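You operate a simulated robot arm through the tools that you are given. There is no shell and no other tool. Be economical: measure what you need, move in short steps, check, and stop when the job is done.

Carry out the task below with a simulated robot arm. There is one attempt and no reset: what you move stays moved.

## Task
Shut the nip, unlock the folder, jog one cloth and lay it on the check plate.
Fine: hang the padlock on its parking bar; switch on to jog and off afterwards; the dials stay at the job ticket's width.

The check looks at the end state, three seconds after you hand in, the way a careful person would. Anything else that was tipped, shoved, dropped, spilled or broken makes it a failure. Flat cloth is picked up by pressing the open fingertips on it (5 to 10 N) and closing them slowly along it; thin cloth reads only 2 to 8 mm in the jaws.

## Robot
A 6-joint arm with a two-finger parallel gripper, fixed in place. Base frame: the origin is at the foot of the arm, x ahead of it, y to its left, z up. Lengths are in cm, angles in degrees, forces in N, time in s.
With the tool pointing down near the work surface it reaches from about 36 to 82 cm from the base axis. Its first joint turns from -166.0 to 166.0 degrees. Payload 3.91 kg.
The TCP is the grasp point between the finger pads, 3 cm short of the fingertips. In the tool frame z runs along the fingers and y along their closing line. The gripper opens to 11 cm. The fingers are 2 cm wide and 1 cm thick; the gripper's body (4.8 by 11.2 cm) begins 5.5 cm behind the TCP.
Orientation is told as [roll, pitch, yaw] about the base's x, y, z axes, in that order, counted from this pose: with the fingers straight down and closing along the base's y, the tool's x points along the base's -x, its y along +y and its z along -z.

## Interface
- The arm moves only by the tool move_arm. Its argument "deltas" is one flat list of numbers, 7 for each row, row after row: the turn, a rotation vector about the base's x, y, z in degrees, then the shift along the base's x, y, z in cm, then the finger opening in cm, from 0 to 11. In form: [wx, wy, wz, tx, ty, tz, grip, wx, wy, wz, tx, ty, tz, grip, ...]. A call has 1 to 20 rows; each row shifts and turns the commanded pose from where the row before left it. A row lasts 0.2 s, in which the tool goes at most 5 cm and 8.6 degrees; a call with a longer step from one row to the next is refused whole, and so is a gripper value outside its range. A pose out of reach is approached as far as the arm can. The call stops where the force on the tool passes 40 N (or 10 N more than at its start, if that is more) or the arm is blocked; 0.2 s more then pass. Each finger travels about 4.5 cm/s and halts on what it meets, pressing with about 29 N; the grip force reading is that of the motor and also rises with nothing between the fingers. The clock runs only during rows and for 0.2 s after the last one: add rows that do not move to give the fingers time. The reply holds the time, the measured pose of the TCP, the force on the tool along the base axes, the opening and the grip force, in the units named above and with some noise, and new pictures: "show" is both (left out), scene, wrist or none.
- Cameras (640 x 400 px; columns grow to the right, rows downward): "scene" is fixed at [4.69, -65, 166.37]; the picture's right is [0.74, -0.68, 0.00], its down [-0.35, -0.38, -0.86] and it looks along [0.58, 0.63, -0.52] (base axes); focal length 354 px, centre (320, 200). "wrist" rides on the gripper at [7.7, 0.7, -11.4] in the tool frame; the picture's right is [-0.09, 1.00, 0.00], its down [-0.80, -0.07, -0.59] and it looks along [-0.59, -0.05, 0.80] (tool axes); focal length 270 px, centre (320, 200). There is no depth. A picture from a camera that has moved, and an enlarged one, comes with that camera's place and axes in the base frame and with its lens.
- raise_lower(by): slides the trunk up (or, below 0, down) by that many cm; the arm rides with it, the base frame stays. It gives what a move gives, with no picture.
- close_up(camera, box): a new picture of the part [left, top, right, bottom] of that camera's present view, enlarged. It takes no simulated time.
- job_done(): hands the job in; it is judged then, once.

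Work in short steps. Places have to be worked out from the pictures, the camera data and where the tool is seen: move nearer, look again, correct. Check each grasp and each placing, and mend what went wrong. You have 120 turns and 200 pictures in all, those below and enlarged ones among them. Open the gripper and draw the arm clear of the work before you hand the job in, unless the task says otherwise; then end with one line.

The tools are called as a command line: name --argument value ..., lists and objects as JSON in quotes. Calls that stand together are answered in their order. move_arm: Moves the arm, as the interface text tells. Its arguments: {"type":"object","properties":{"deltas":{"type":"array","items":{"type":"number"}},"show":{"type":"string","enum":["both","scene","wrist","none"]}},"required":["deltas"]} The other tools are called the same way: raise_lower (by) slides the trunk up or down; close_up (camera, box) takes an enlarged picture of a part of a camera's view; job_done () hands the job in.

At the start:

```text
time: 0.0
eef_pos: [38.65, 35.02, 126.63]
tool_rot: [-0.1, 0.0, 0.0]
force: [0.7, -0.3, 0.5]
gripper_width: 10.98
finger_force: 0.1
trunk travel left (down, up): [-55.0, 6.0]
```

scene: 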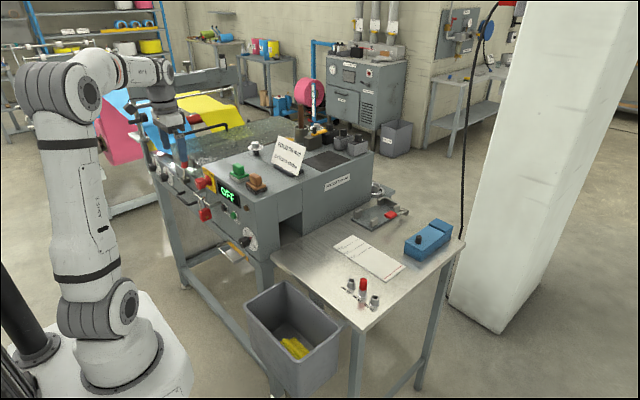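
wrist: 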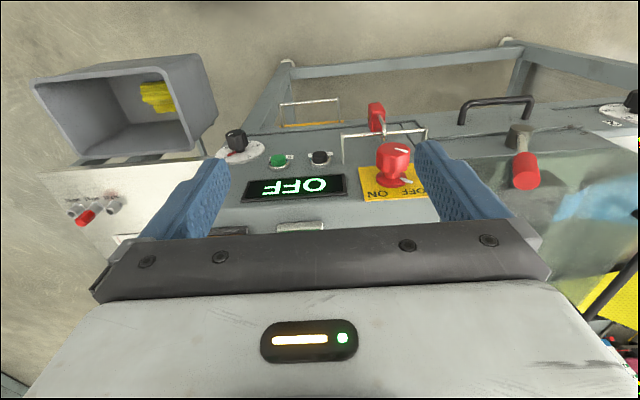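

I start by looking closely at the machine and the bench from the scene camera.

close_up --camera "scene" --box '[130, 80, 290, 180]'

close_up --camera "scene" --box '[160, 150, 320, 250]'

close_up --camera "scene" --box '[310, 170, 470, 310]'

close_up --camera "wrist" --box '[200, 80, 640, 260]'

```text
4.00 times, centred on (210, 130) of scene
camera zoom: at [4.69, -65.0, 166.37], right [0.74, -0.68, 0.0], down [-0.35, -0.38, -0.86], along [0.58, 0.63, -0.52], focal length 1415 px, centre (760, 480)
```

zoom: 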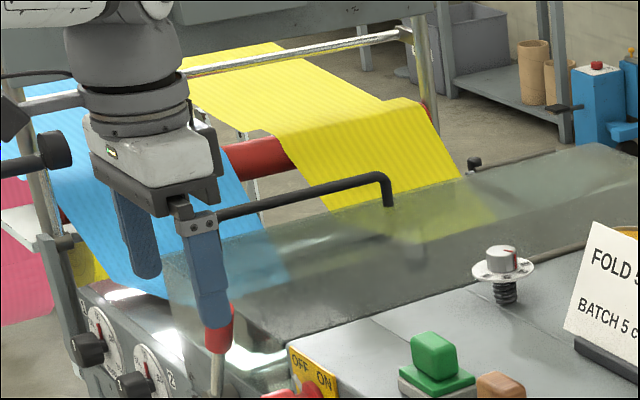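

```text
4.00 times, centred on (240, 200) of scene
camera zoom: at [4.69, -65.0, 166.37], right [0.74, -0.68, 0.0], down [-0.35, -0.38, -0.86], along [0.58, 0.63, -0.52], focal length 1415 px, centre (640, 200)
```

zoom: 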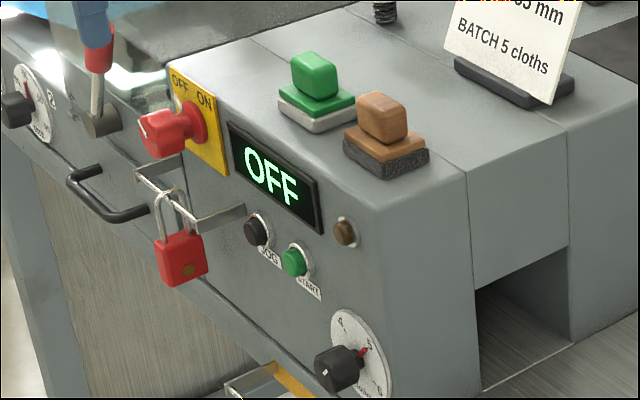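

```text
2.86 times, centred on (390, 240) of scene
camera zoom: at [4.69, -65.0, 166.37], right [0.74, -0.68, 0.0], down [-0.35, -0.38, -0.86], along [0.58, 0.63, -0.52], focal length 1011 px, centre (120, 86)
```

zoom: 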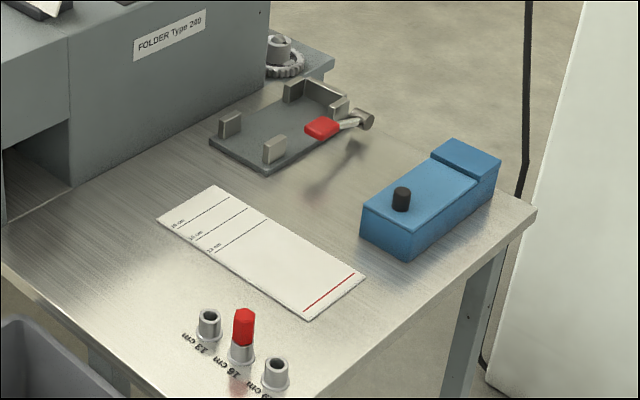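

```text
1.45 times, centred on (420, 170) of wrist
camera zoom: at [30.94, 35.65, 138.08], right [0.09, 1.0, 0.0], down [0.8, -0.07, 0.59], along [0.59, -0.05, -0.8], focal length 393 px, centre (174, 244)
```

zoom: 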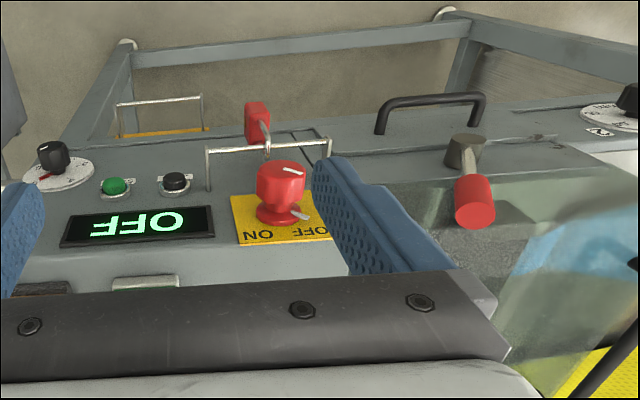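

I need finer detail of labels, lever, padlock and tray.

close_up --camera "scene" --box '[255, 130, 319, 180]'

close_up --camera "scene" --box '[340, 175, 420, 235]'

close_up --camera "scene" --box '[125, 140, 215, 210]'

close_up --camera "scene" --box '[185, 165, 265, 225]'

close_up --camera "scene" --box '[205, 215, 285, 275]'

close_up --camera "scene" --box '[325, 230, 415, 315]'

```text
8.00 times, centred on (287, 155) of scene
camera zoom: at [4.69, -65.0, 166.37], right [0.74, -0.68, 0.0], down [-0.35, -0.38, -0.86], along [0.58, 0.63, -0.52], focal length 2830 px, centre (584, 560)
```

zoom: 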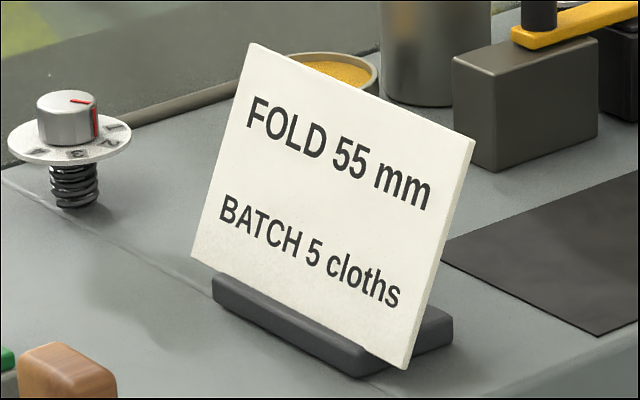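

```text
6.67 times, centred on (380, 205) of scene
camera zoom: at [4.69, -65.0, 166.37], right [0.74, -0.68, 0.0], down [-0.35, -0.38, -0.86], along [0.58, 0.63, -0.52], focal length 2358 px, centre (-80, 167)
```

zoom: 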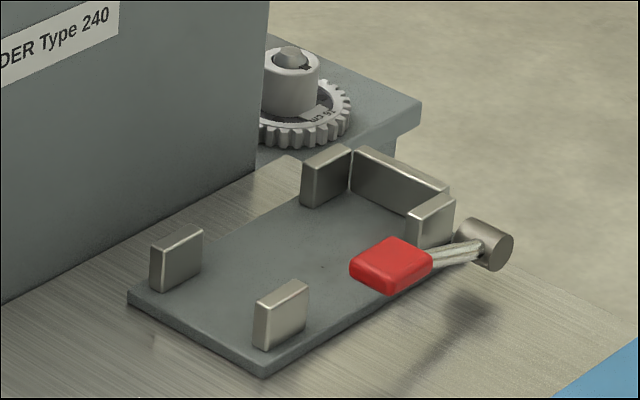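

```text
5.71 times, centred on (170, 175) of scene
camera zoom: at [4.69, -65.0, 166.37], right [0.74, -0.68, 0.0], down [-0.35, -0.38, -0.86], along [0.58, 0.63, -0.52], focal length 2021 px, centre (1177, 343)
```

zoom: 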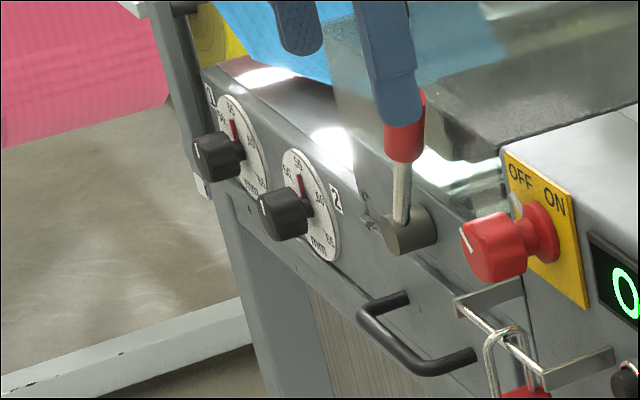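

```text
6.67 times, centred on (225, 195) of scene
camera zoom: at [4.69, -65.0, 166.37], right [0.74, -0.68, 0.0], down [-0.35, -0.38, -0.86], along [0.58, 0.63, -0.52], focal length 2358 px, centre (953, 233)
```

zoom: 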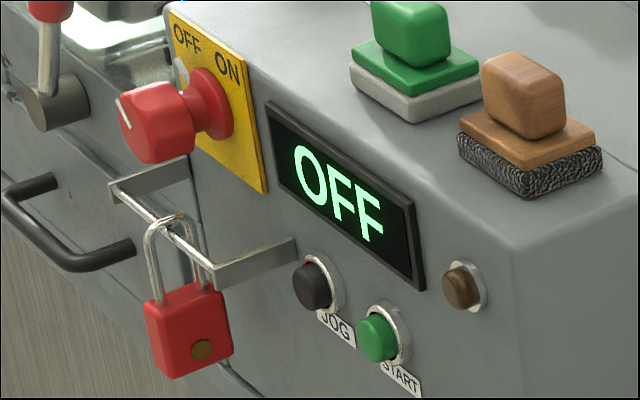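

```text
6.67 times, centred on (245, 245) of scene
camera zoom: at [4.69, -65.0, 166.37], right [0.74, -0.68, 0.0], down [-0.35, -0.38, -0.86], along [0.58, 0.63, -0.52], focal length 2358 px, centre (820, -100)
```

zoom: 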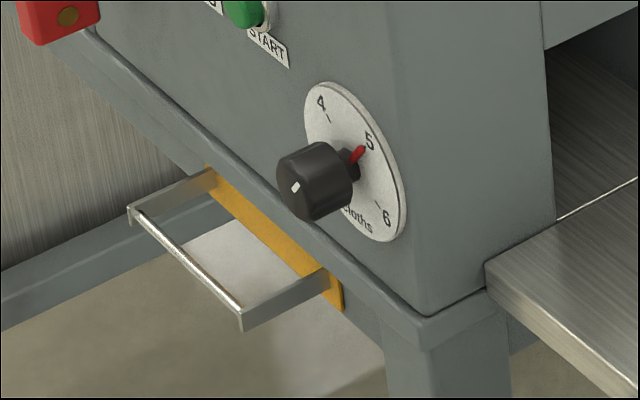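

```text
4.71 times, centred on (370, 272) of scene
camera zoom: at [4.69, -65.0, 166.37], right [0.74, -0.68, 0.0], down [-0.35, -0.38, -0.86], along [0.58, 0.63, -0.52], focal length 1664 px, centre (85, -141)
```

zoom: 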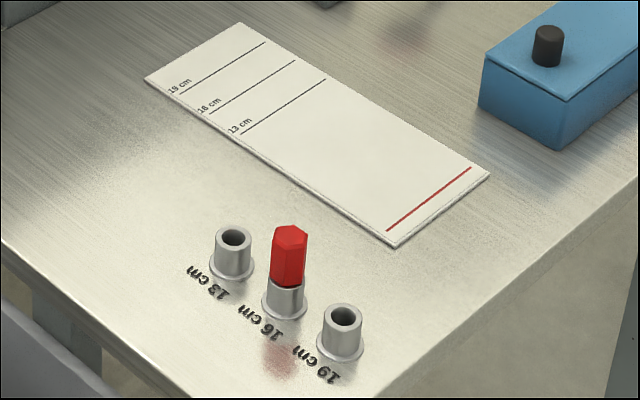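

From the two views I judge: switch knob front ≈ (47.5, 43.7, 107), JOG ≈ (50.4, 34, 100), START ≈ (50.3, 27.6, 100), lever knob ≈ (50, 60, 108), padlock body ≈ (47, 44, 94). I tilt the wrist so its camera looks level at the panel.

move_arm --deltas '[0, -7.7, 0, -0.8, 1.14, -2.8, 11, 0, -7.7, 0, -0.8, 1.14, -2.8, 11, 0, -7.7, 0, -0.8, 1.14, -2.8, 11, 0, -7.7, 0, -0.8, 1.14, -2.8, 11, 0, -7.7, 0, -0.8, 1.14, -2.8, 11, 0, -7.7, 0, -0.8, 1.14, -2.8, 11, 0, -7.7, 0, -0.8, 1.14, -2.8, 11, 0, 0, 0, 0, 0, 0, 11]'

```text
time: 1.8
eef_pos: [33.07, 43.1, 107.13]
tool_rot: [0.0, -54.0, -0.1]
force: [-0.4, 0.3, -0.4]
gripper_width: 10.99
finger_force: 0.0
trunk travel left (down, up): [-55.0, 6.0]
camera wrist: at [19.23, 43.69, 107.68], right [0.05, 1.0, 0.07], down [-0.01, -0.07, 1.0], along [1.0, -0.05, 0.01], focal length 270 px, centre (320, 200)
```

scene: 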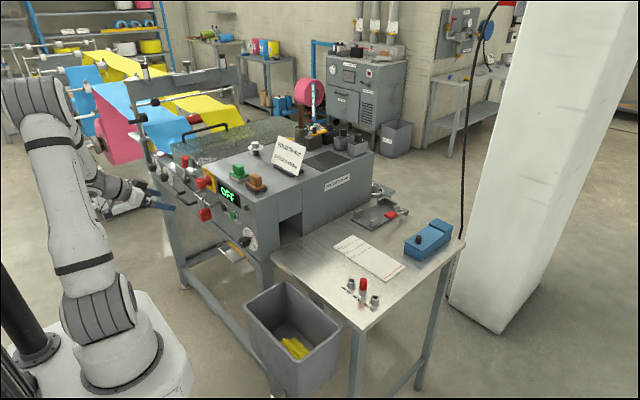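
wrist: 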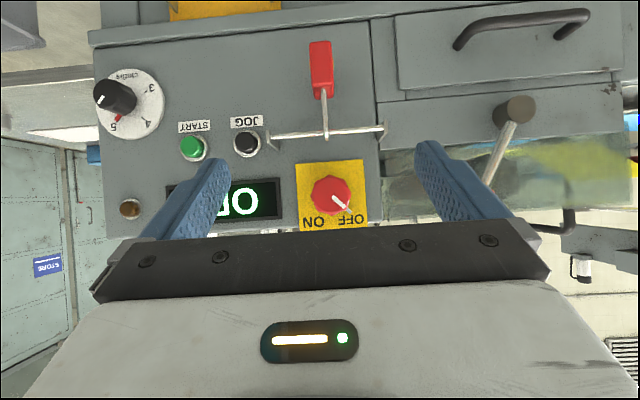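

The panel is visible, upside down. I enlarge the padlock, switch and lever areas.

close_up --camera "wrist" --box '[240, 20, 400, 120]'

close_up --camera "wrist" --box '[400, 70, 640, 220]'

close_up --camera "scene" --box '[140, 110, 220, 160]'

close_up --camera "scene" --box '[145, 145, 225, 195]'

```text
4.00 times, centred on (320, 70) of wrist
camera zoom: at [19.23, 43.69, 107.68], right [0.05, 1.0, 0.07], down [-0.01, -0.07, 1.0], along [1.0, -0.05, 0.01], focal length 1081 px, centre (320, 720)
```

zoom: 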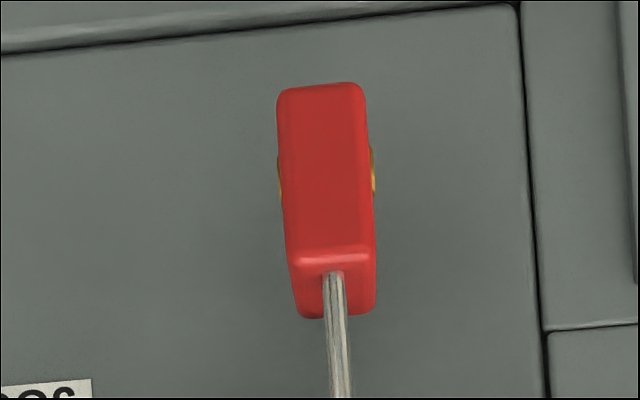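

```text
2.67 times, centred on (520, 145) of wrist
camera zoom: at [19.23, 43.69, 107.68], right [0.05, 1.0, 0.07], down [-0.01, -0.07, 1.0], along [1.0, -0.05, 0.01], focal length 721 px, centre (-213, 347)
```

zoom: 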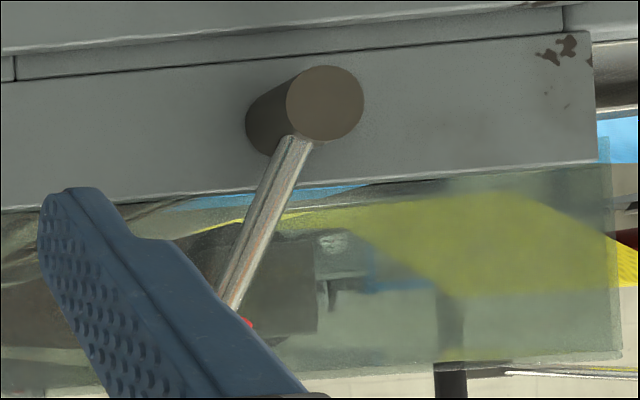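

```text
8.00 times, centred on (180, 135) of scene
camera zoom: at [4.69, -65.0, 166.37], right [0.74, -0.68, 0.0], down [-0.35, -0.38, -0.86], along [0.58, 0.63, -0.52], focal length 2830 px, centre (1440, 720)
```

zoom: 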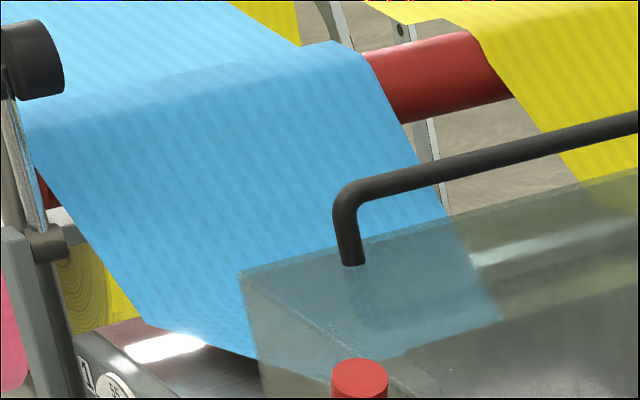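

```text
8.00 times, centred on (185, 170) of scene
camera zoom: at [4.69, -65.0, 166.37], right [0.74, -0.68, 0.0], down [-0.35, -0.38, -0.86], along [0.58, 0.63, -0.52], focal length 2830 px, centre (1400, 440)
```

zoom: 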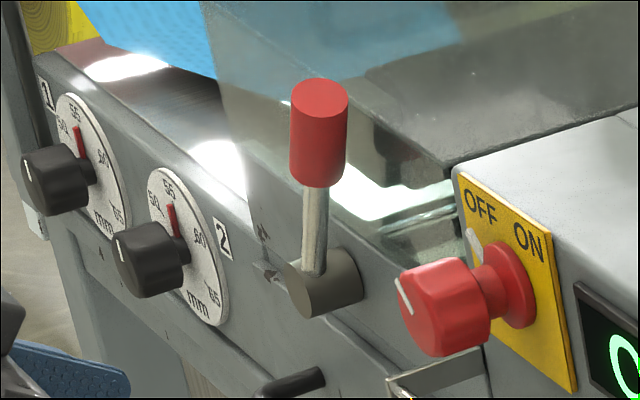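

Dials read 55 already. I lower and yaw the wrist to see the padlock's shackle and the lower bar from the side.

move_arm --deltas '[0, 0, -7.5, 0.8, 1.0, -3.2, 11, 0, 0, -7.5, 0.8, 1.0, -3.2, 11, 0, 0, -7.5, 0.8, 1.0, -3.2, 11, 0, 0, -7.5, 0.8, 1.0, -3.2, 11, 0, 0, 0, 0, 0, 0, 11]'

close_up --camera "wrist" --box '[240, 60, 400, 200]'

close_up --camera "scene" --box '[190, 180, 230, 230]'

```text
time: 3.0
eef_pos: [36.43, 46.97, 94.11]
tool_rot: [0.1, -53.9, -30.2]
force: [0.1, 0.2, -0.3]
gripper_width: 11.03
finger_force: 0.0
trunk travel left (down, up): [-55.0, 6.0]
camera wrist: at [24.82, 54.4, 94.77], right [0.54, 0.84, 0.07], down [-0.04, -0.06, 1.0], along [0.84, -0.55, 0.0], focal length 270 px, centre (320, 200)
```

scene: 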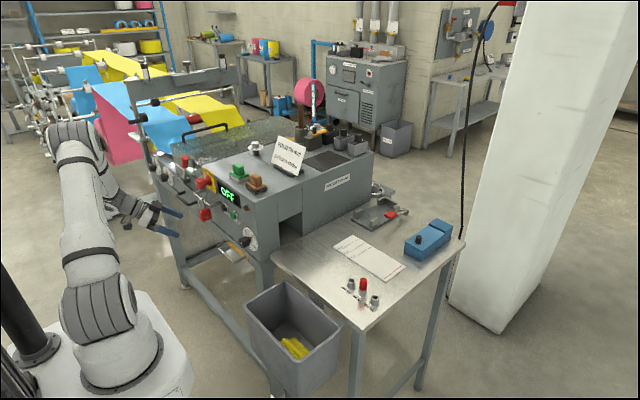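
wrist: 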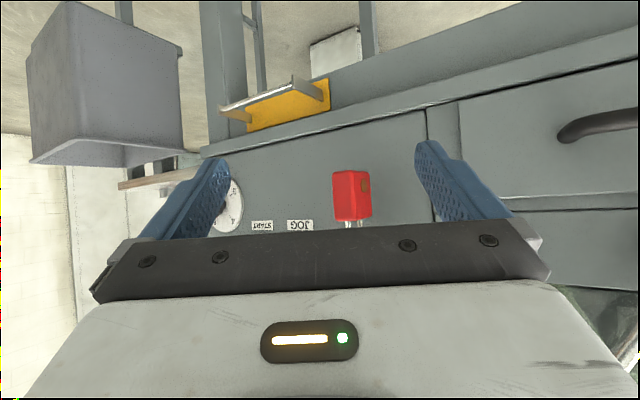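

```text
2.86 times, centred on (320, 130) of wrist
camera zoom: at [24.82, 54.4, 94.77], right [0.54, 0.84, 0.07], down [-0.04, -0.06, 1.0], along [0.84, -0.55, 0.0], focal length 772 px, centre (320, 400)
```

zoom: 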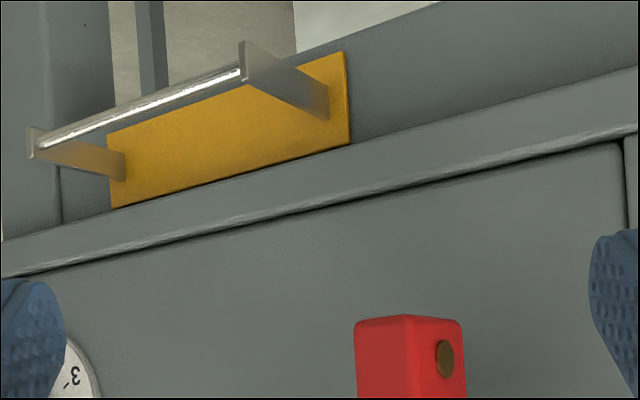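

```text
8.00 times, centred on (210, 205) of scene
camera zoom: at [4.69, -65.0, 166.37], right [0.74, -0.68, 0.0], down [-0.35, -0.38, -0.86], along [0.58, 0.63, -0.52], focal length 2830 px, centre (1200, 160)
```

zoom: 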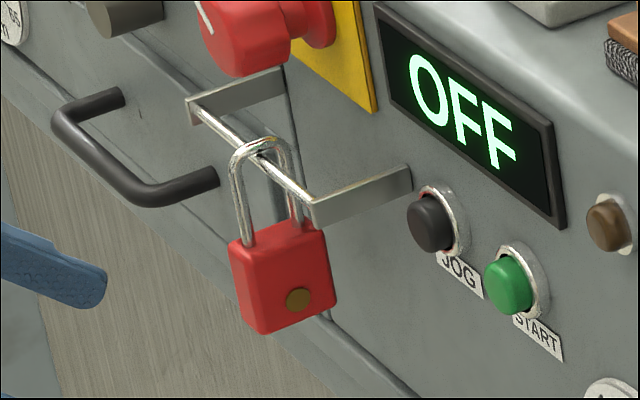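

The lower amber-backed bar is the parking bar. I raise the camera to check whether the shackle is open.

move_arm --deltas '[0, 0, -7.5, 0.5, 1.0, 3.2, 11, 0, 0, -7.5, 0.5, 1.0, 3.2, 11, 0, 0, -7.5, 0.5, 1, 1, 11, 0, 0, 0, 0, 0, 0, 11]' --show "wrist"

close_up --camera "wrist" --box '[260, 60, 420, 200]'

```text
time: 4.0
eef_pos: [37.9, 50.03, 101.61]
tool_rot: [0.1, -53.8, -52.6]
force: [0.6, 0.0, -0.5]
gripper_width: 11.0
finger_force: 0.1
trunk travel left (down, up): [-55.0, 6.0]
camera wrist: at [30.01, 61.39, 102.24], right [0.82, 0.56, 0.07], down [-0.06, -0.04, 1.0], along [0.56, -0.83, 0.0], focal length 270 px, centre (320, 200)
```

wrist: 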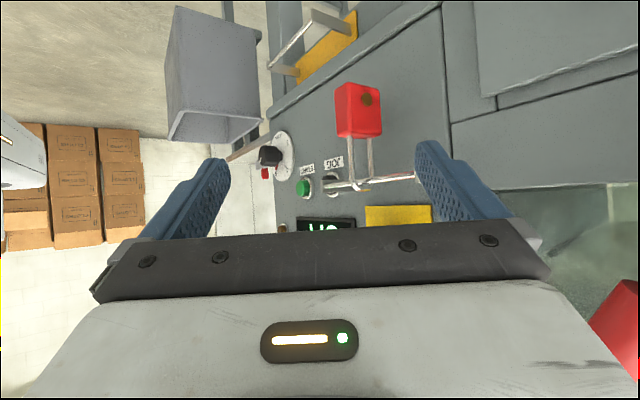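

```text
2.86 times, centred on (340, 130) of wrist
camera zoom: at [30.01, 61.39, 102.24], right [0.82, 0.56, 0.07], down [-0.06, -0.04, 1.0], along [0.56, -0.83, 0.0], focal length 772 px, centre (263, 400)
```

zoom: 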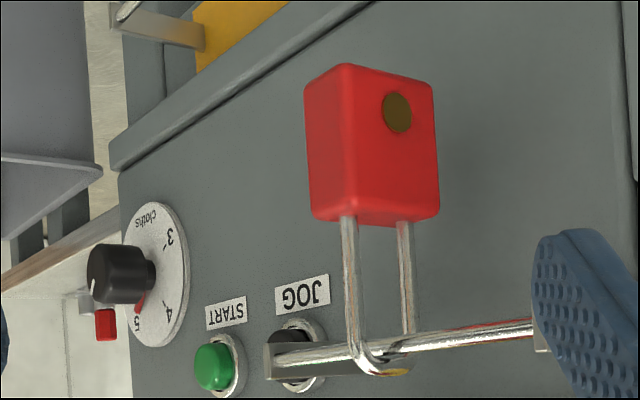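

I zoom tightly on the shackle legs and bar ends.

close_up --camera "wrist" --box '[325, 120, 405, 195]'

close_up --camera "scene" --box '[195, 185, 225, 210]'

```text
5.33 times, centred on (365, 158) of wrist
camera zoom: at [30.01, 61.39, 102.24], right [0.82, 0.56, 0.07], down [-0.06, -0.04, 1.0], along [0.56, -0.83, 0.0], focal length 1442 px, centre (80, 427)
```

zoom: 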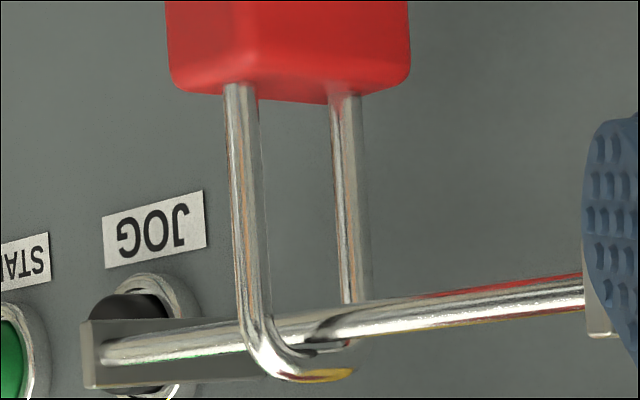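

```text
16.00 times, centred on (210, 198) of scene
camera zoom: at [4.69, -65.0, 166.37], right [0.74, -0.68, 0.0], down [-0.35, -0.38, -0.86], along [0.58, 0.63, -0.52], focal length 5659 px, centre (2080, 240)
```

zoom: 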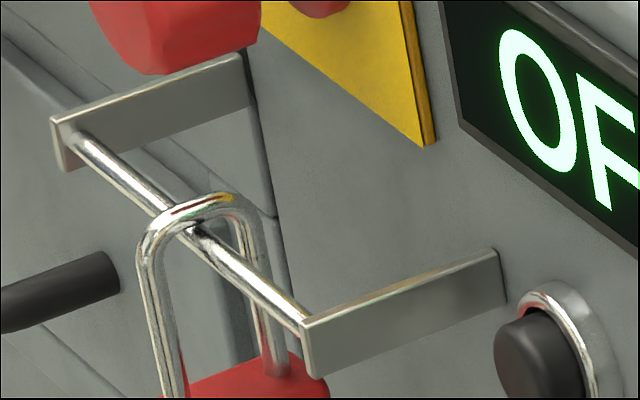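

No key or label visible; I'll bring the camera above the gripper (roll 180° about the tool axis) so I can watch the shackle from above while gripping. First un-yaw and back off.

move_arm --deltas '[0, 0, 7.5, -0.8, -1, 0.8, 11, 0, 0, 7.5, -0.8, -1, 0.8, 11, 0, 0, 7.5, -0.8, -1, 0.8, 11, 0, 0, 7.5, -0.8, -1, 0.8, 11, 0, 0, 7.5, -0.8, -1, 0.8, 11, 0, 0, 7.5, -0.8, -1, 0.8, 11, 0, 0, 7.5, -0.8, -1, 0.8, 11, 0, 0, 0, 0, 0, 0, 11]' --show "none"

move_arm --deltas '[6.88, 0, -5.0, 0, 0, 0, 11, 6.88, 0, -5.0, 0, 0, 0, 11, 6.88, 0, -5.0, 0, 0, 0, 11, 6.88, 0, -5.0, 0, 0, 0, 11, 6.88, 0, -5.0, 0, 0, 0, 11, 6.88, 0, -5.0, 0, 0, 0, 11, 6.88, 0, -5.0, 0, 0, 0, 11, 6.88, 0, -5.0, 0, 0, 0, 11, 6.88, 0, -5.0, 0, 0, 0, 11, 6.88, 0, -5.0, 0, 0, 0, 11, 6.88, 0, -5.0, 0, 0, 0, 11, 6.88, 0, -5.0, 0, 0, 0, 11, 6.88, 0, -5.0, 0, 0, 0, 11, 6.88, 0, -5.0, 0, 0, 0, 11, 6.88, 0, -5.0, 0, 0, 0, 11, 6.88, 0, -5.0, 0, 0, 0, 11, 6.88, 0, -5.0, 0, 0, 0, 11, 6.88, 0, -5.0, 0, 0, 0, 11, 6.88, 0, -5.0, 0, 0, 0, 11]'

```text
time: 5.8
eef_pos: [32.27, 43.11, 107.25]
tool_rot: [0.0, -53.9, -0.1]
force: [0.2, 0.4, -0.1]
gripper_width: 11.0
finger_force: 0.0
trunk travel left (down, up): [-55.0, 6.0]
```

```text
time: 9.8
eef_pos: [53.77, 55.44, 144.08]
tool_rot: [47.6, 28.2, -112.8]
force: [-0.6, 0.3, 0.5]
gripper_width: 10.99
finger_force: 0.0
out of reach, approached as far as the arm can: row 5, 6, 7, 8, 9, 10, 11, 12, 13, 14, 15, 16, 17, 18, 19
trunk travel left (down, up): [-55.0, 6.0]
camera wrist: at [47.5, 61.18, 154.93], right [0.45, -0.65, 0.61], down [-0.79, -0.61, -0.07], along [0.42, -0.44, -0.79], focal length 270 px, centre (320, 200)
```

scene: 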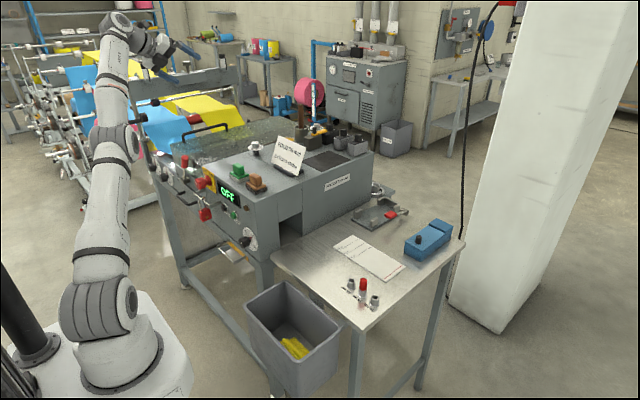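
wrist: 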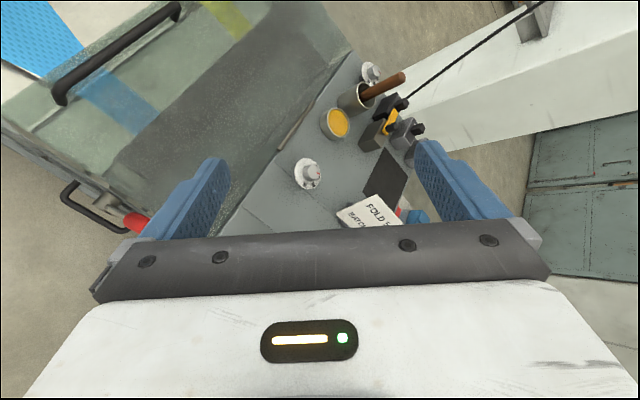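

The roll that way isn't reachable and the arm drifted up (nothing touched). A null row will tell what the commanded pose is now.

move_arm --deltas '[0, 0, 0, 0, 0, 0, 11]' --show "none"

```text
time: 10.2
eef_pos: [53.88, 55.56, 144.04]
tool_rot: [47.8, 28.3, -113.0]
force: [0.4, 0.2, 0.2]
gripper_width: 11.02
finger_force: 0.0
trunk travel left (down, up): [-55.0, 6.0]
```

The commanded pose was reset to where the arm is. I go to a straight-down pose (yaw −113) and then turn to yaw −180 to see if the camera can sit on the far side.

move_arm --deltas '[-0.889, 7.634, 1.684, -1.8, -2.2, -1, 11, -0.889, 7.634, 1.684, -1.8, -2.2, -1, 11, -0.889, 7.634, 1.684, -1.8, -2.2, -1, 11, -0.889, 7.634, 1.684, -1.8, -2.2, -1, 11, -0.889, 7.634, 1.684, -1.8, -2.2, -1, 11, -0.889, 7.634, 1.684, -1.8, -2.2, -1, 11, -0.889, 7.634, 1.684, -1.8, -2.2, -1, 11, 0, 0, 0, 0, 0, 0, 11]' --show "none"

move_arm --deltas '[0, 0, -8.4, 0, 0, 0, 11, 0, 0, -8.4, 0, 0, 0, 11, 0, 0, -8.4, 0, 0, 0, 11, 0, 0, -8.4, 0, 0, 0, 11, 0, 0, -8.4, 0, 0, 0, 11, 0, 0, -8.4, 0, 0, 0, 11, 0, 0, -8.4, 0, 0, 0, 11, 0, 0, -8.4, 0, 0, 0, 11, 0, 0, 0, 0, 0, 0, 11]' --show "none"

```text
time: 12.0
eef_pos: [43.16, 43.61, 140.34]
tool_rot: [-0.2, 0.0, -112.9]
force: [0.7, -0.3, 0.0]
gripper_width: 11.0
finger_force: 0.1
out of reach, approached as far as the arm can: row 1, 2, 3, 4, 5
trunk travel left (down, up): [-55.0, 6.0]
```

```text
time: 14.0
eef_pos: [43.83, 43.07, 140.54]
tool_rot: [0.0, 0.2, -123.7]
force: [-0.2, -0.4, 0.6]
gripper_width: 11.02
finger_force: 0.0
out of reach, approached as far as the arm can: row 2, 3, 4, 5, 6, 7, 8
trunk travel left (down, up): [-55.0, 6.0]
```

Yaw limit hit at −124°. The joint should allow the other direction to +180°, so I turn that way high and clear.

move_arm --deltas '[0, 0, 8.5, 0, 0, 0, 11, 0, 0, 8.5, 0, 0, 0, 11, 0, 0, 8.5, 0, 0, 0, 11, 0, 0, 8.5, 0, 0, 0, 11, 0, 0, 8.5, 0, 0, 0, 11, 0, 0, 8.5, 0, 0, 0, 11, 0, 0, 8.5, 0, 0, 0, 11, 0, 0, 8.5, 0, 0, 0, 11, 0, 0, 8.5, 0, 0, 0, 11, 0, 0, 8.5, 0, 0, 0, 11, 0, 0, 8.5, 0, 0, 0, 11, 0, 0, 8.5, 0, 0, 0, 11, 0, 0, 8.5, 0, 0, 0, 11, 0, 0, 8.5, 0, 0, 0, 11, 0, 0, 8.5, 0, 0, 0, 11, 0, 0, 8.5, 0, 0, 0, 11, 0, 0, 8.5, 0, 0, 0, 11, 0, 0, 8.5, 0, 0, 0, 11]' --show "none"

move_arm --deltas '[0, 0, 8.5, 0, 0, 0, 11, 0, 0, 8.5, 0, 0, 0, 11, 0, 0, 8.5, 0, 0, 0, 11, 0, 0, 8.5, 0, 0, 0, 11, 0, 0, 8.5, 0, 0, 0, 11, 0, 0, 8.5, 0, 0, 0, 11, 0, 0, 8.5, 0, 0, 0, 11, 0, 0, 8.5, 0, 0, 0, 11, 0, 0, 8.5, 0, 0, 0, 11, 0, 0, 8.5, 0, 0, 0, 11, 0, 0, 8.5, 0, 0, 0, 11, 0, 0, 8.5, 0, 0, 0, 11, 0, 0, 8.5, 0, 0, 0, 11, 0, 0, 8.5, 0, 0, 0, 11, 0, 0, 8.5, 0, 0, 0, 11, 0, 0, 8.5, 0, 0, 0, 11, 0, 0, 8.5, 0, 0, 0, 11, 0, 0, 6.2, 0, 0, 0, 11, 0, 0, 0, 0, 0, 0, 11]'

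```text
time: 17.8
eef_pos: [43.75, 43.12, 140.51]
tool_rot: [-0.1, 0.2, 29.5]
force: [-0.6, -0.3, -0.2]
gripper_width: 11.0
finger_force: 0.1
trunk travel left (down, up): [-55.0, 6.0]
```

```text
time: 21.8
eef_pos: [43.74, 43.22, 140.48]
tool_rot: [0.0, 0.2, -179.9]
force: [0.3, 0.9, 0.5]
gripper_width: 11.0
finger_force: 0.0
trunk travel left (down, up): [-55.0, 6.0]
camera wrist: at [51.39, 42.42, 151.98], right [-0.09, -1.0, 0.0], down [-0.8, 0.07, 0.59], along [-0.59, 0.05, -0.81], focal length 270 px, centre (320, 200)
```

scene: 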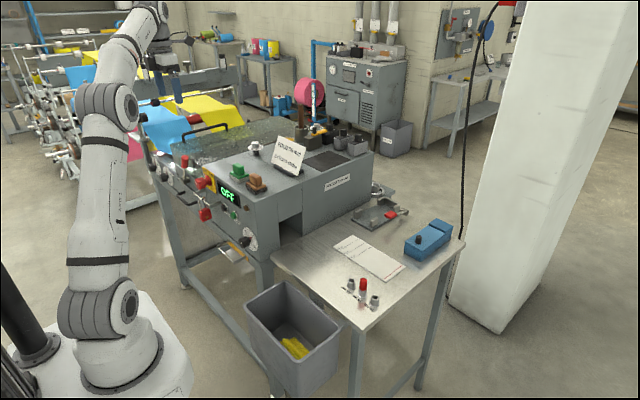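
wrist: 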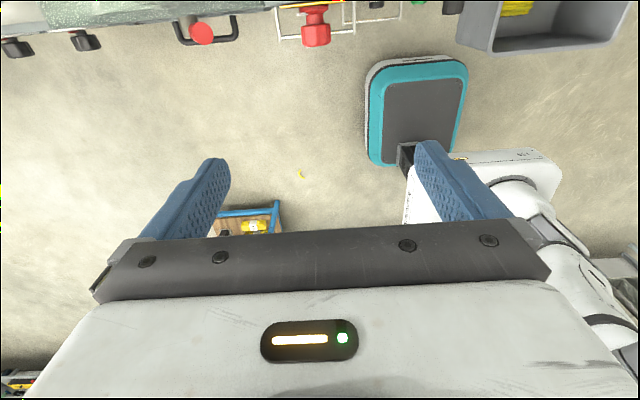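

That works. Now pitch the fingers forward (+x) while backing to x≈31 and lowering to z≈108.

move_arm --deltas '[0, -8, 0, -2.6, 0, -1, 11, 0, -8, 0, -2.6, 0, -2, 11, 0, -8, 0, -2.6, 0, -3, 11, 0, -8, 0, -2.6, 0, -3, 11, 0, -8, 0, -2.6, 0, -3, 11, 0, -8, 0, 0, 0, -3, 11, 0, -8, 0, 0, 0.2, -3, 11, 0, -8, 0, 0, 0.2, -3, 11, 0, -8, 0, 0, 0.2, -3, 11, 0, -8, 0, 0, 0.2, -3, 11, 0, -8, 0, 0, 0.2, -3, 11, 0, -2, 0, 0, 0, -3, 11, 0, 0, 0, 0, 0, 0, 11]'

```text
time: 24.6
eef_pos: [30.74, 44.14, 107.58]
tool_rot: [-179.8, 89.8, 0.2]
force: [-0.4, -0.6, -0.1]
gripper_width: 10.99
finger_force: 0.0
trunk travel left (down, up): [-55.0, 6.0]
camera wrist: at [19.26, 43.38, 115.33], right [0.0, -1.0, -0.09], down [-0.59, 0.07, -0.8], along [0.81, 0.05, -0.59], focal length 270 px, centre (320, 200)
```

scene: 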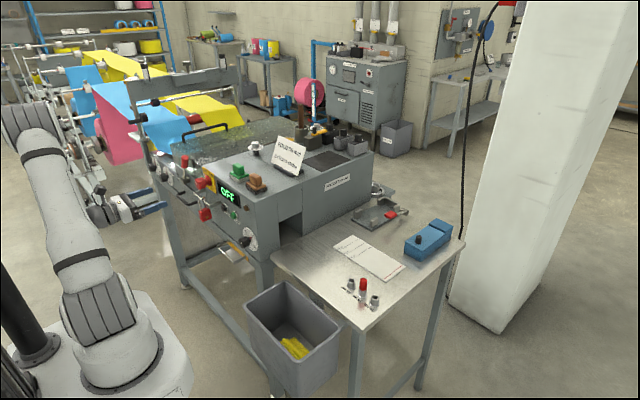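
wrist: 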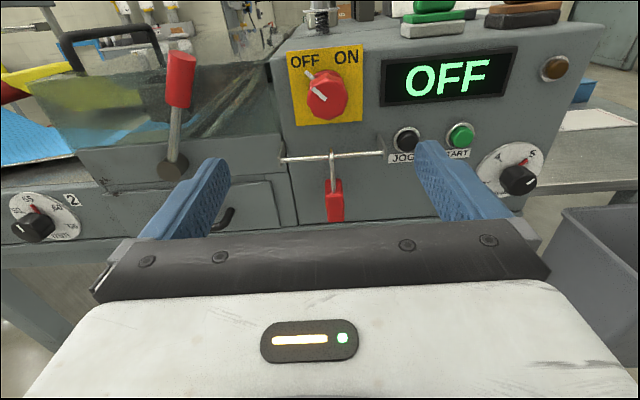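

Great upright view. I zoom on the lever and the switch/padlock.

close_up --camera "wrist" --box '[60, 40, 300, 190]'

close_up --camera "wrist" --box '[270, 130, 400, 225]'

close_up --camera "wrist" --box '[280, 35, 380, 130]'

```text
2.67 times, centred on (180, 115) of wrist
camera zoom: at [19.26, 43.38, 115.33], right [0.0, -1.0, -0.09], down [-0.59, 0.07, -0.8], along [0.81, 0.05, -0.59], focal length 721 px, centre (693, 427)
```

zoom: 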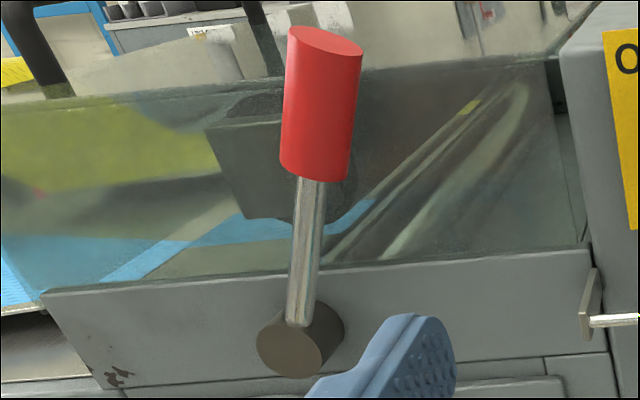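

```text
4.21 times, centred on (335, 178) of wrist
camera zoom: at [19.26, 43.38, 115.33], right [0.0, -1.0, -0.09], down [-0.59, 0.07, -0.8], along [0.81, 0.05, -0.59], focal length 1138 px, centre (257, 295)
```

zoom: 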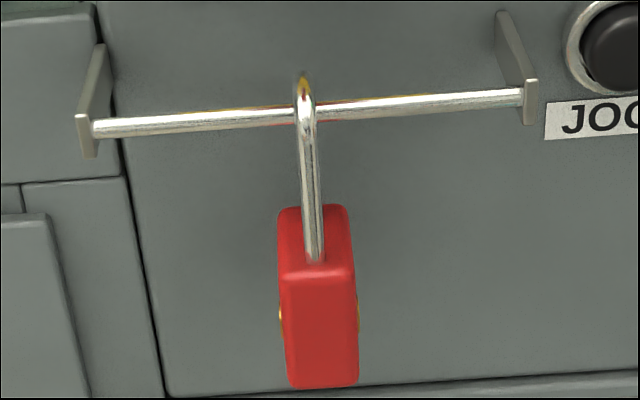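

```text
4.21 times, centred on (330, 82) of wrist
camera zoom: at [19.26, 43.38, 115.33], right [0.0, -1.0, -0.09], down [-0.59, 0.07, -0.8], along [0.81, 0.05, -0.59], focal length 1138 px, centre (278, 695)
```

zoom: 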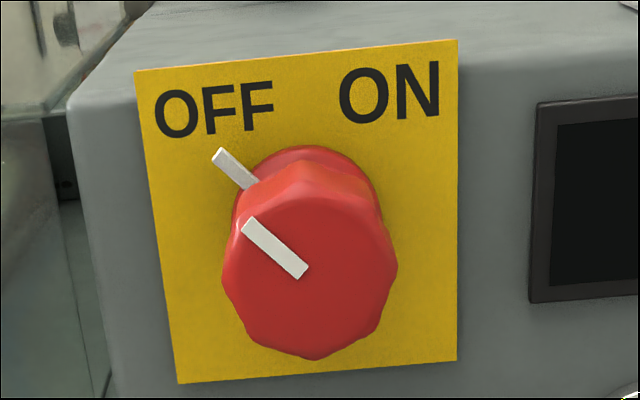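

The switch points to OFF (turn clockwise to ON). The lever leans ~28° toward −y; I approach its red knob for a fingertip grip.

move_arm --deltas '[0, 0, 0, 0, 3, 0.6, 11, 0, 0, 0, 0, 3, 0.6, 11, 0, 0, 0, 1, 3, 0.6, 11, 0, 0, 0, 3, 3, 0.4, 11, 0, 0, 0, 3, 2.4, 0, 11, 0, 0, 0, 2, 0, 0, 11, 0, 0, 0, 0, 0, 0, 11]'

```text
time: 26.2
eef_pos: [39.75, 58.69, 109.74]
tool_rot: [158.5, 89.8, -21.5]
force: [-0.7, -0.3, -0.9]
gripper_width: 10.98
finger_force: 0.0
trunk travel left (down, up): [-55.0, 6.0]
camera wrist: at [28.21, 57.87, 117.4], right [0.0, -1.0, -0.09], down [-0.59, 0.07, -0.8], along [0.81, 0.05, -0.59], focal length 270 px, centre (320, 200)
```

scene: 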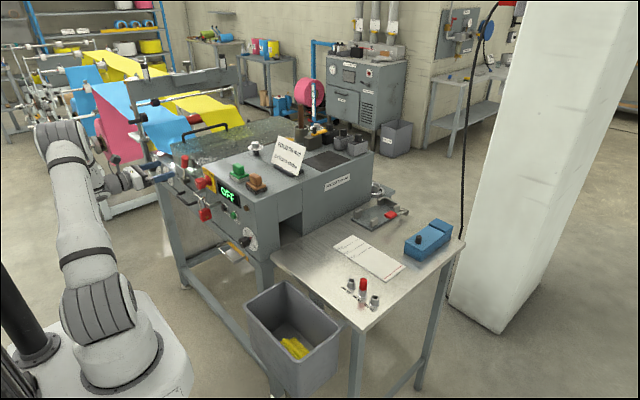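
wrist: 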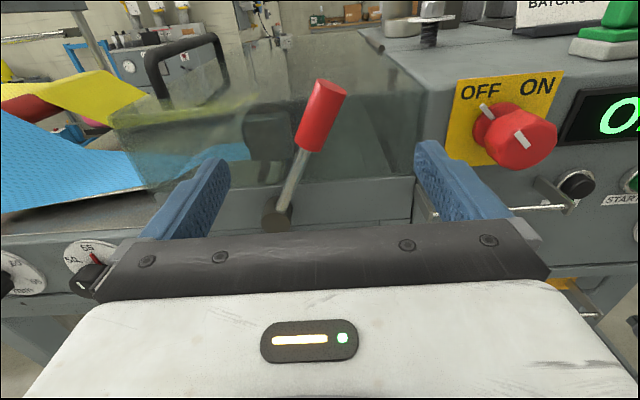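

Knob ≈ (50, 58.4, 110), pivot ≈ (50.5, 64, 99). I look through the guard at the nip for a before/after comparison.

close_up --camera "wrist" --box '[120, 60, 440, 220]'

```text
2.00 times, centred on (280, 140) of wrist
camera zoom: at [28.21, 57.87, 117.4], right [0.0, -1.0, -0.09], down [-0.59, 0.07, -0.8], along [0.81, 0.05, -0.59], focal length 541 px, centre (400, 320)
```

zoom: 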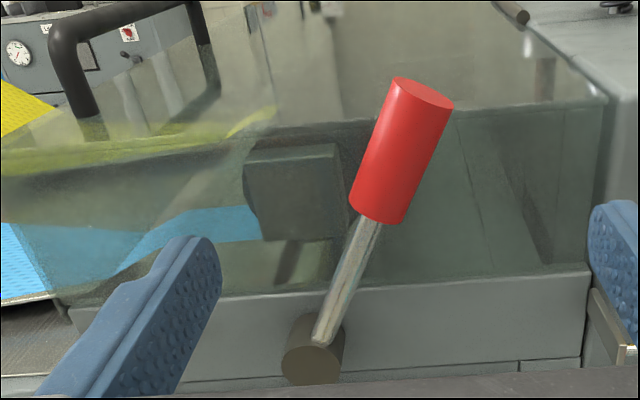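

I advance so fingertips straddle the knob, partly close, and swing it toward +y along its arc.

move_arm --deltas '[0, 0, 0, 2, -0.1, 0.1, 11, 0, 0, 0, 2, -0.1, 0.1, 11, 0, 0, 0, 2, 0, 0, 11, 0, 0, 0, 2, 0, 0, 8, 0, 0, 0, 0, 0, 0, 5, 0, 0, 0, 0, 0, 0, 5, 0, 0, 0, 0, 0, 0, 5, 0, 0, 0, 0, 0, 0, 5]'

```text
time: 28.0
eef_pos: [47.54, 58.35, 109.85]
tool_rot: [165.6, 89.8, -14.3]
force: [-0.1, 0.3, 0.2]
gripper_width: 5.02
finger_force: 0.0
trunk travel left (down, up): [-55.0, 6.0]
camera wrist: at [36.1, 57.55, 117.59], right [0.0, -1.0, -0.09], down [-0.59, 0.07, -0.8], along [0.81, 0.05, -0.59], focal length 270 px, centre (320, 200)
```

scene: 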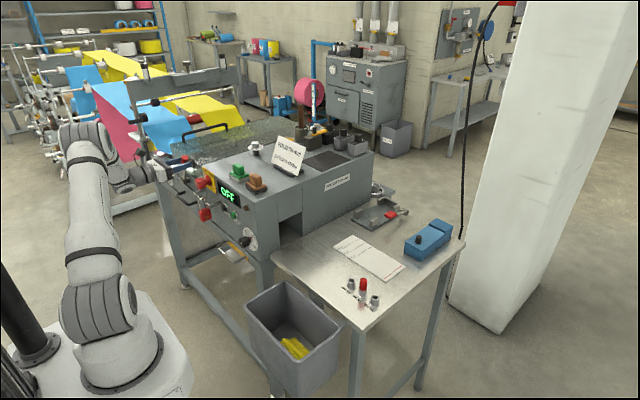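
wrist: 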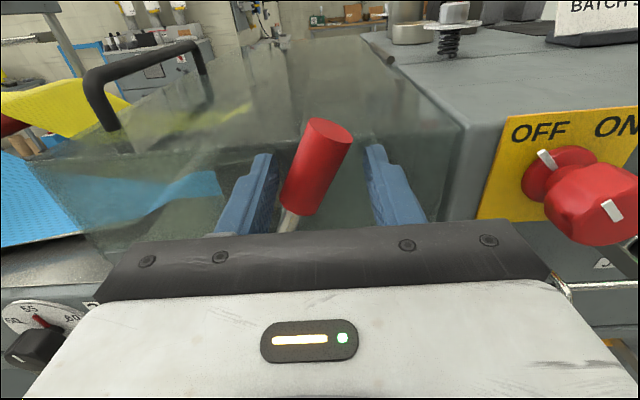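

Knob sits between the fingers. Swinging in +y.

move_arm --deltas '[0, 0, 0, 0, 1, 0.3, 5, 0, 0, 0, 0, 1, 0.3, 5, 0, 0, 0, 0, 1, 0.3, 5, 0, 0, 0, 0, 1, 0.2, 5, 0, 0, 0, 0, 1, 0.2, 5, 0, 0, 0, 0, 1, 0, 5, 0, 0, 0, 0, 1, 0, 5]'

```text
time: 29.6
eef_pos: [47.72, 65.46, 111.15]
tool_rot: [147.7, 89.8, -32.2]
force: [-0.4, -1.8, -0.2]
gripper_width: 5.06
finger_force: 0.5
trunk travel left (down, up): [-55.0, 6.0]
camera wrist: at [36.25, 64.65, 118.81], right [0.0, -1.0, -0.09], down [-0.59, 0.07, -0.8], along [0.81, 0.05, -0.59], focal length 270 px, centre (320, 200)
```

scene: 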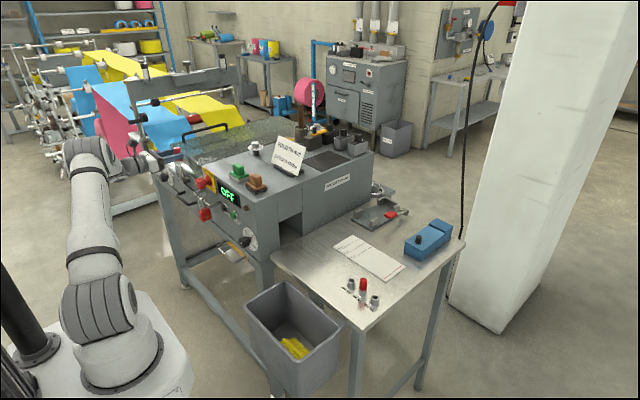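
wrist: 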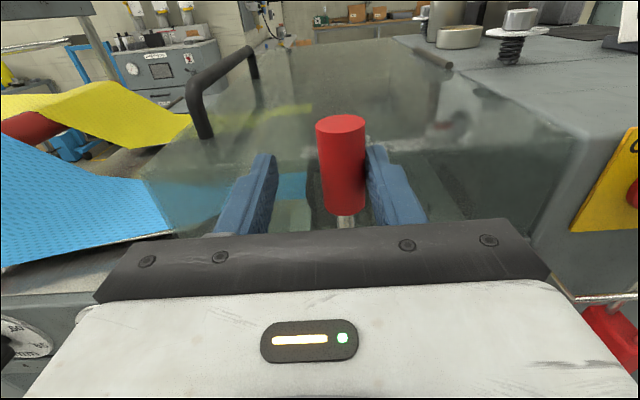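

Moves freely and is now vertical. Continue on toward the opposite lean, small steps until it stops.

move_arm --deltas '[0, 0, 0, 0, 1, 0, 5, 0, 0, 0, 0, 1, -0.2, 5, 0, 0, 0, 0, 1, -0.2, 5, 0, 0, 0, 0, 1, -0.3, 5, 0, 0, 0, 0, 1, -0.3, 5, 0, 0, 0, 0, 0.7, -0.3, 5, 0, 0, 0, 0, 0.5, -0.2, 5, 0, 0, 0, 0, 0.5, -0.2, 5]'

```text
time: 31.4
eef_pos: [47.92, 71.03, 110.3]
tool_rot: [-147.2, 89.4, 31.9]
force: [-8.7, -33.0, 9.1]
gripper_width: 6.69
finger_force: 16.4
trunk travel left (down, up): [-55.0, 6.0]
stopped in row 8: the force on the tool passed its limit (the readings are from after the stop); the commanded pose is now the measured one
camera wrist: at [36.38, 70.35, 117.92], right [-0.01, -1.0, -0.09], down [-0.59, 0.08, -0.81], along [0.81, 0.04, -0.58], focal length 270 px, centre (320, 200)
```

scene: 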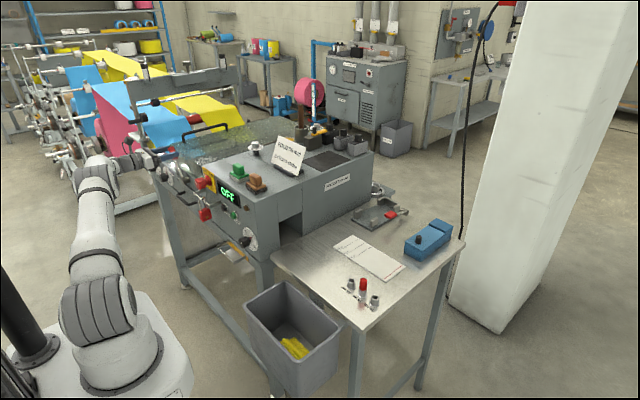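
wrist: 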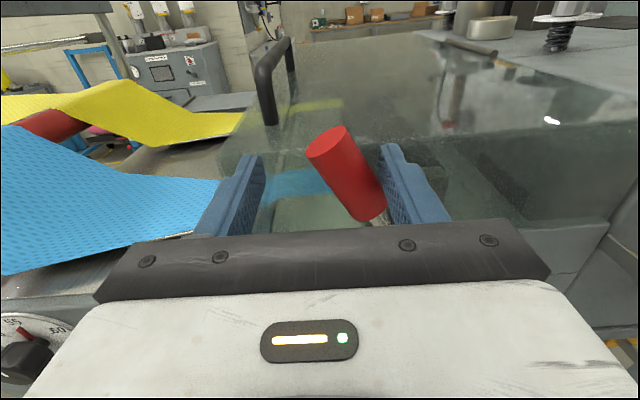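

The lever reached its other stop. Open and back out, then inspect.

move_arm --deltas '[0, 0, 0, 0, -0.4, 0, 8, 0, 0, 0, 0, 0, 0, 10, 0, 0, 0, -1, 0, 0, 10, 0, 0, 0, -3, -0.5, 0, 10, 0, 0, 0, -3, -2, 0, 11, 0, 0, 0, -3, -3, 0, 11, 0, 0, 0, 0, 0, 0, 11]'

close_up --camera "wrist" --box '[60, 60, 380, 220]'

close_up --camera "scene" --box '[145, 130, 225, 180]'

```text
time: 33.0
eef_pos: [37.89, 65.69, 109.61]
tool_rot: [-175.4, 89.7, 4.3]
force: [1.2, -0.3, 0.2]
gripper_width: 11.01
finger_force: 0.1
trunk travel left (down, up): [-55.0, 6.0]
camera wrist: at [26.39, 64.99, 117.28], right [-0.01, -1.0, -0.09], down [-0.59, 0.08, -0.8], along [0.81, 0.05, -0.59], focal length 270 px, centre (320, 200)
```

scene: 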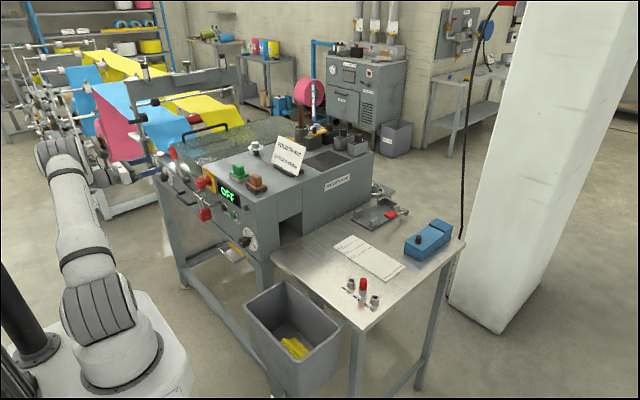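
wrist: 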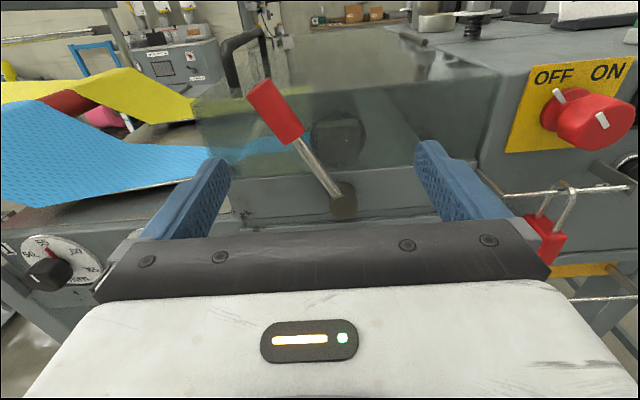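

```text
2.00 times, centred on (220, 140) of wrist
camera zoom: at [26.39, 64.99, 117.28], right [-0.01, -1.0, -0.09], down [-0.59, 0.08, -0.8], along [0.81, 0.05, -0.59], focal length 541 px, centre (520, 320)
```

zoom: 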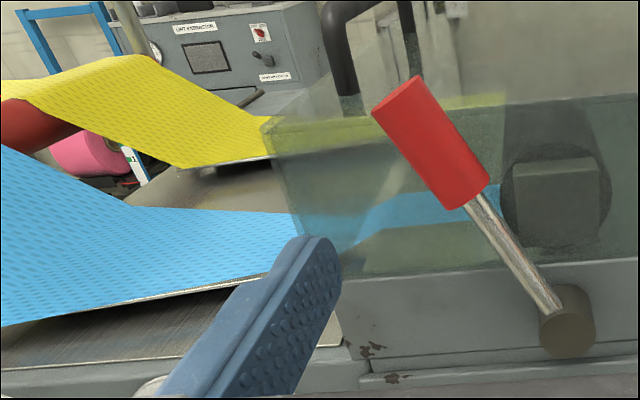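

```text
8.00 times, centred on (185, 155) of scene
camera zoom: at [4.69, -65.0, 166.37], right [0.74, -0.68, 0.0], down [-0.35, -0.38, -0.86], along [0.58, 0.63, -0.52], focal length 2830 px, centre (1400, 560)
```

zoom: 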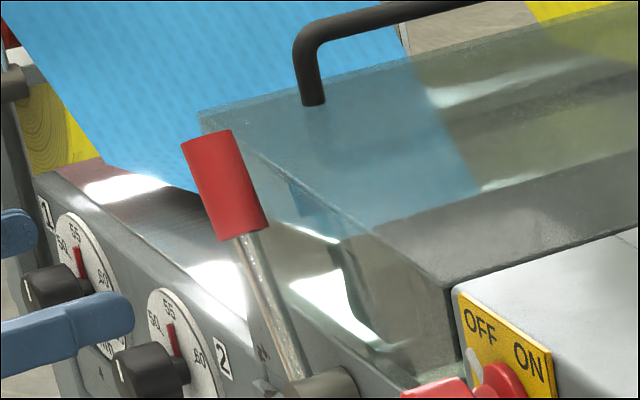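

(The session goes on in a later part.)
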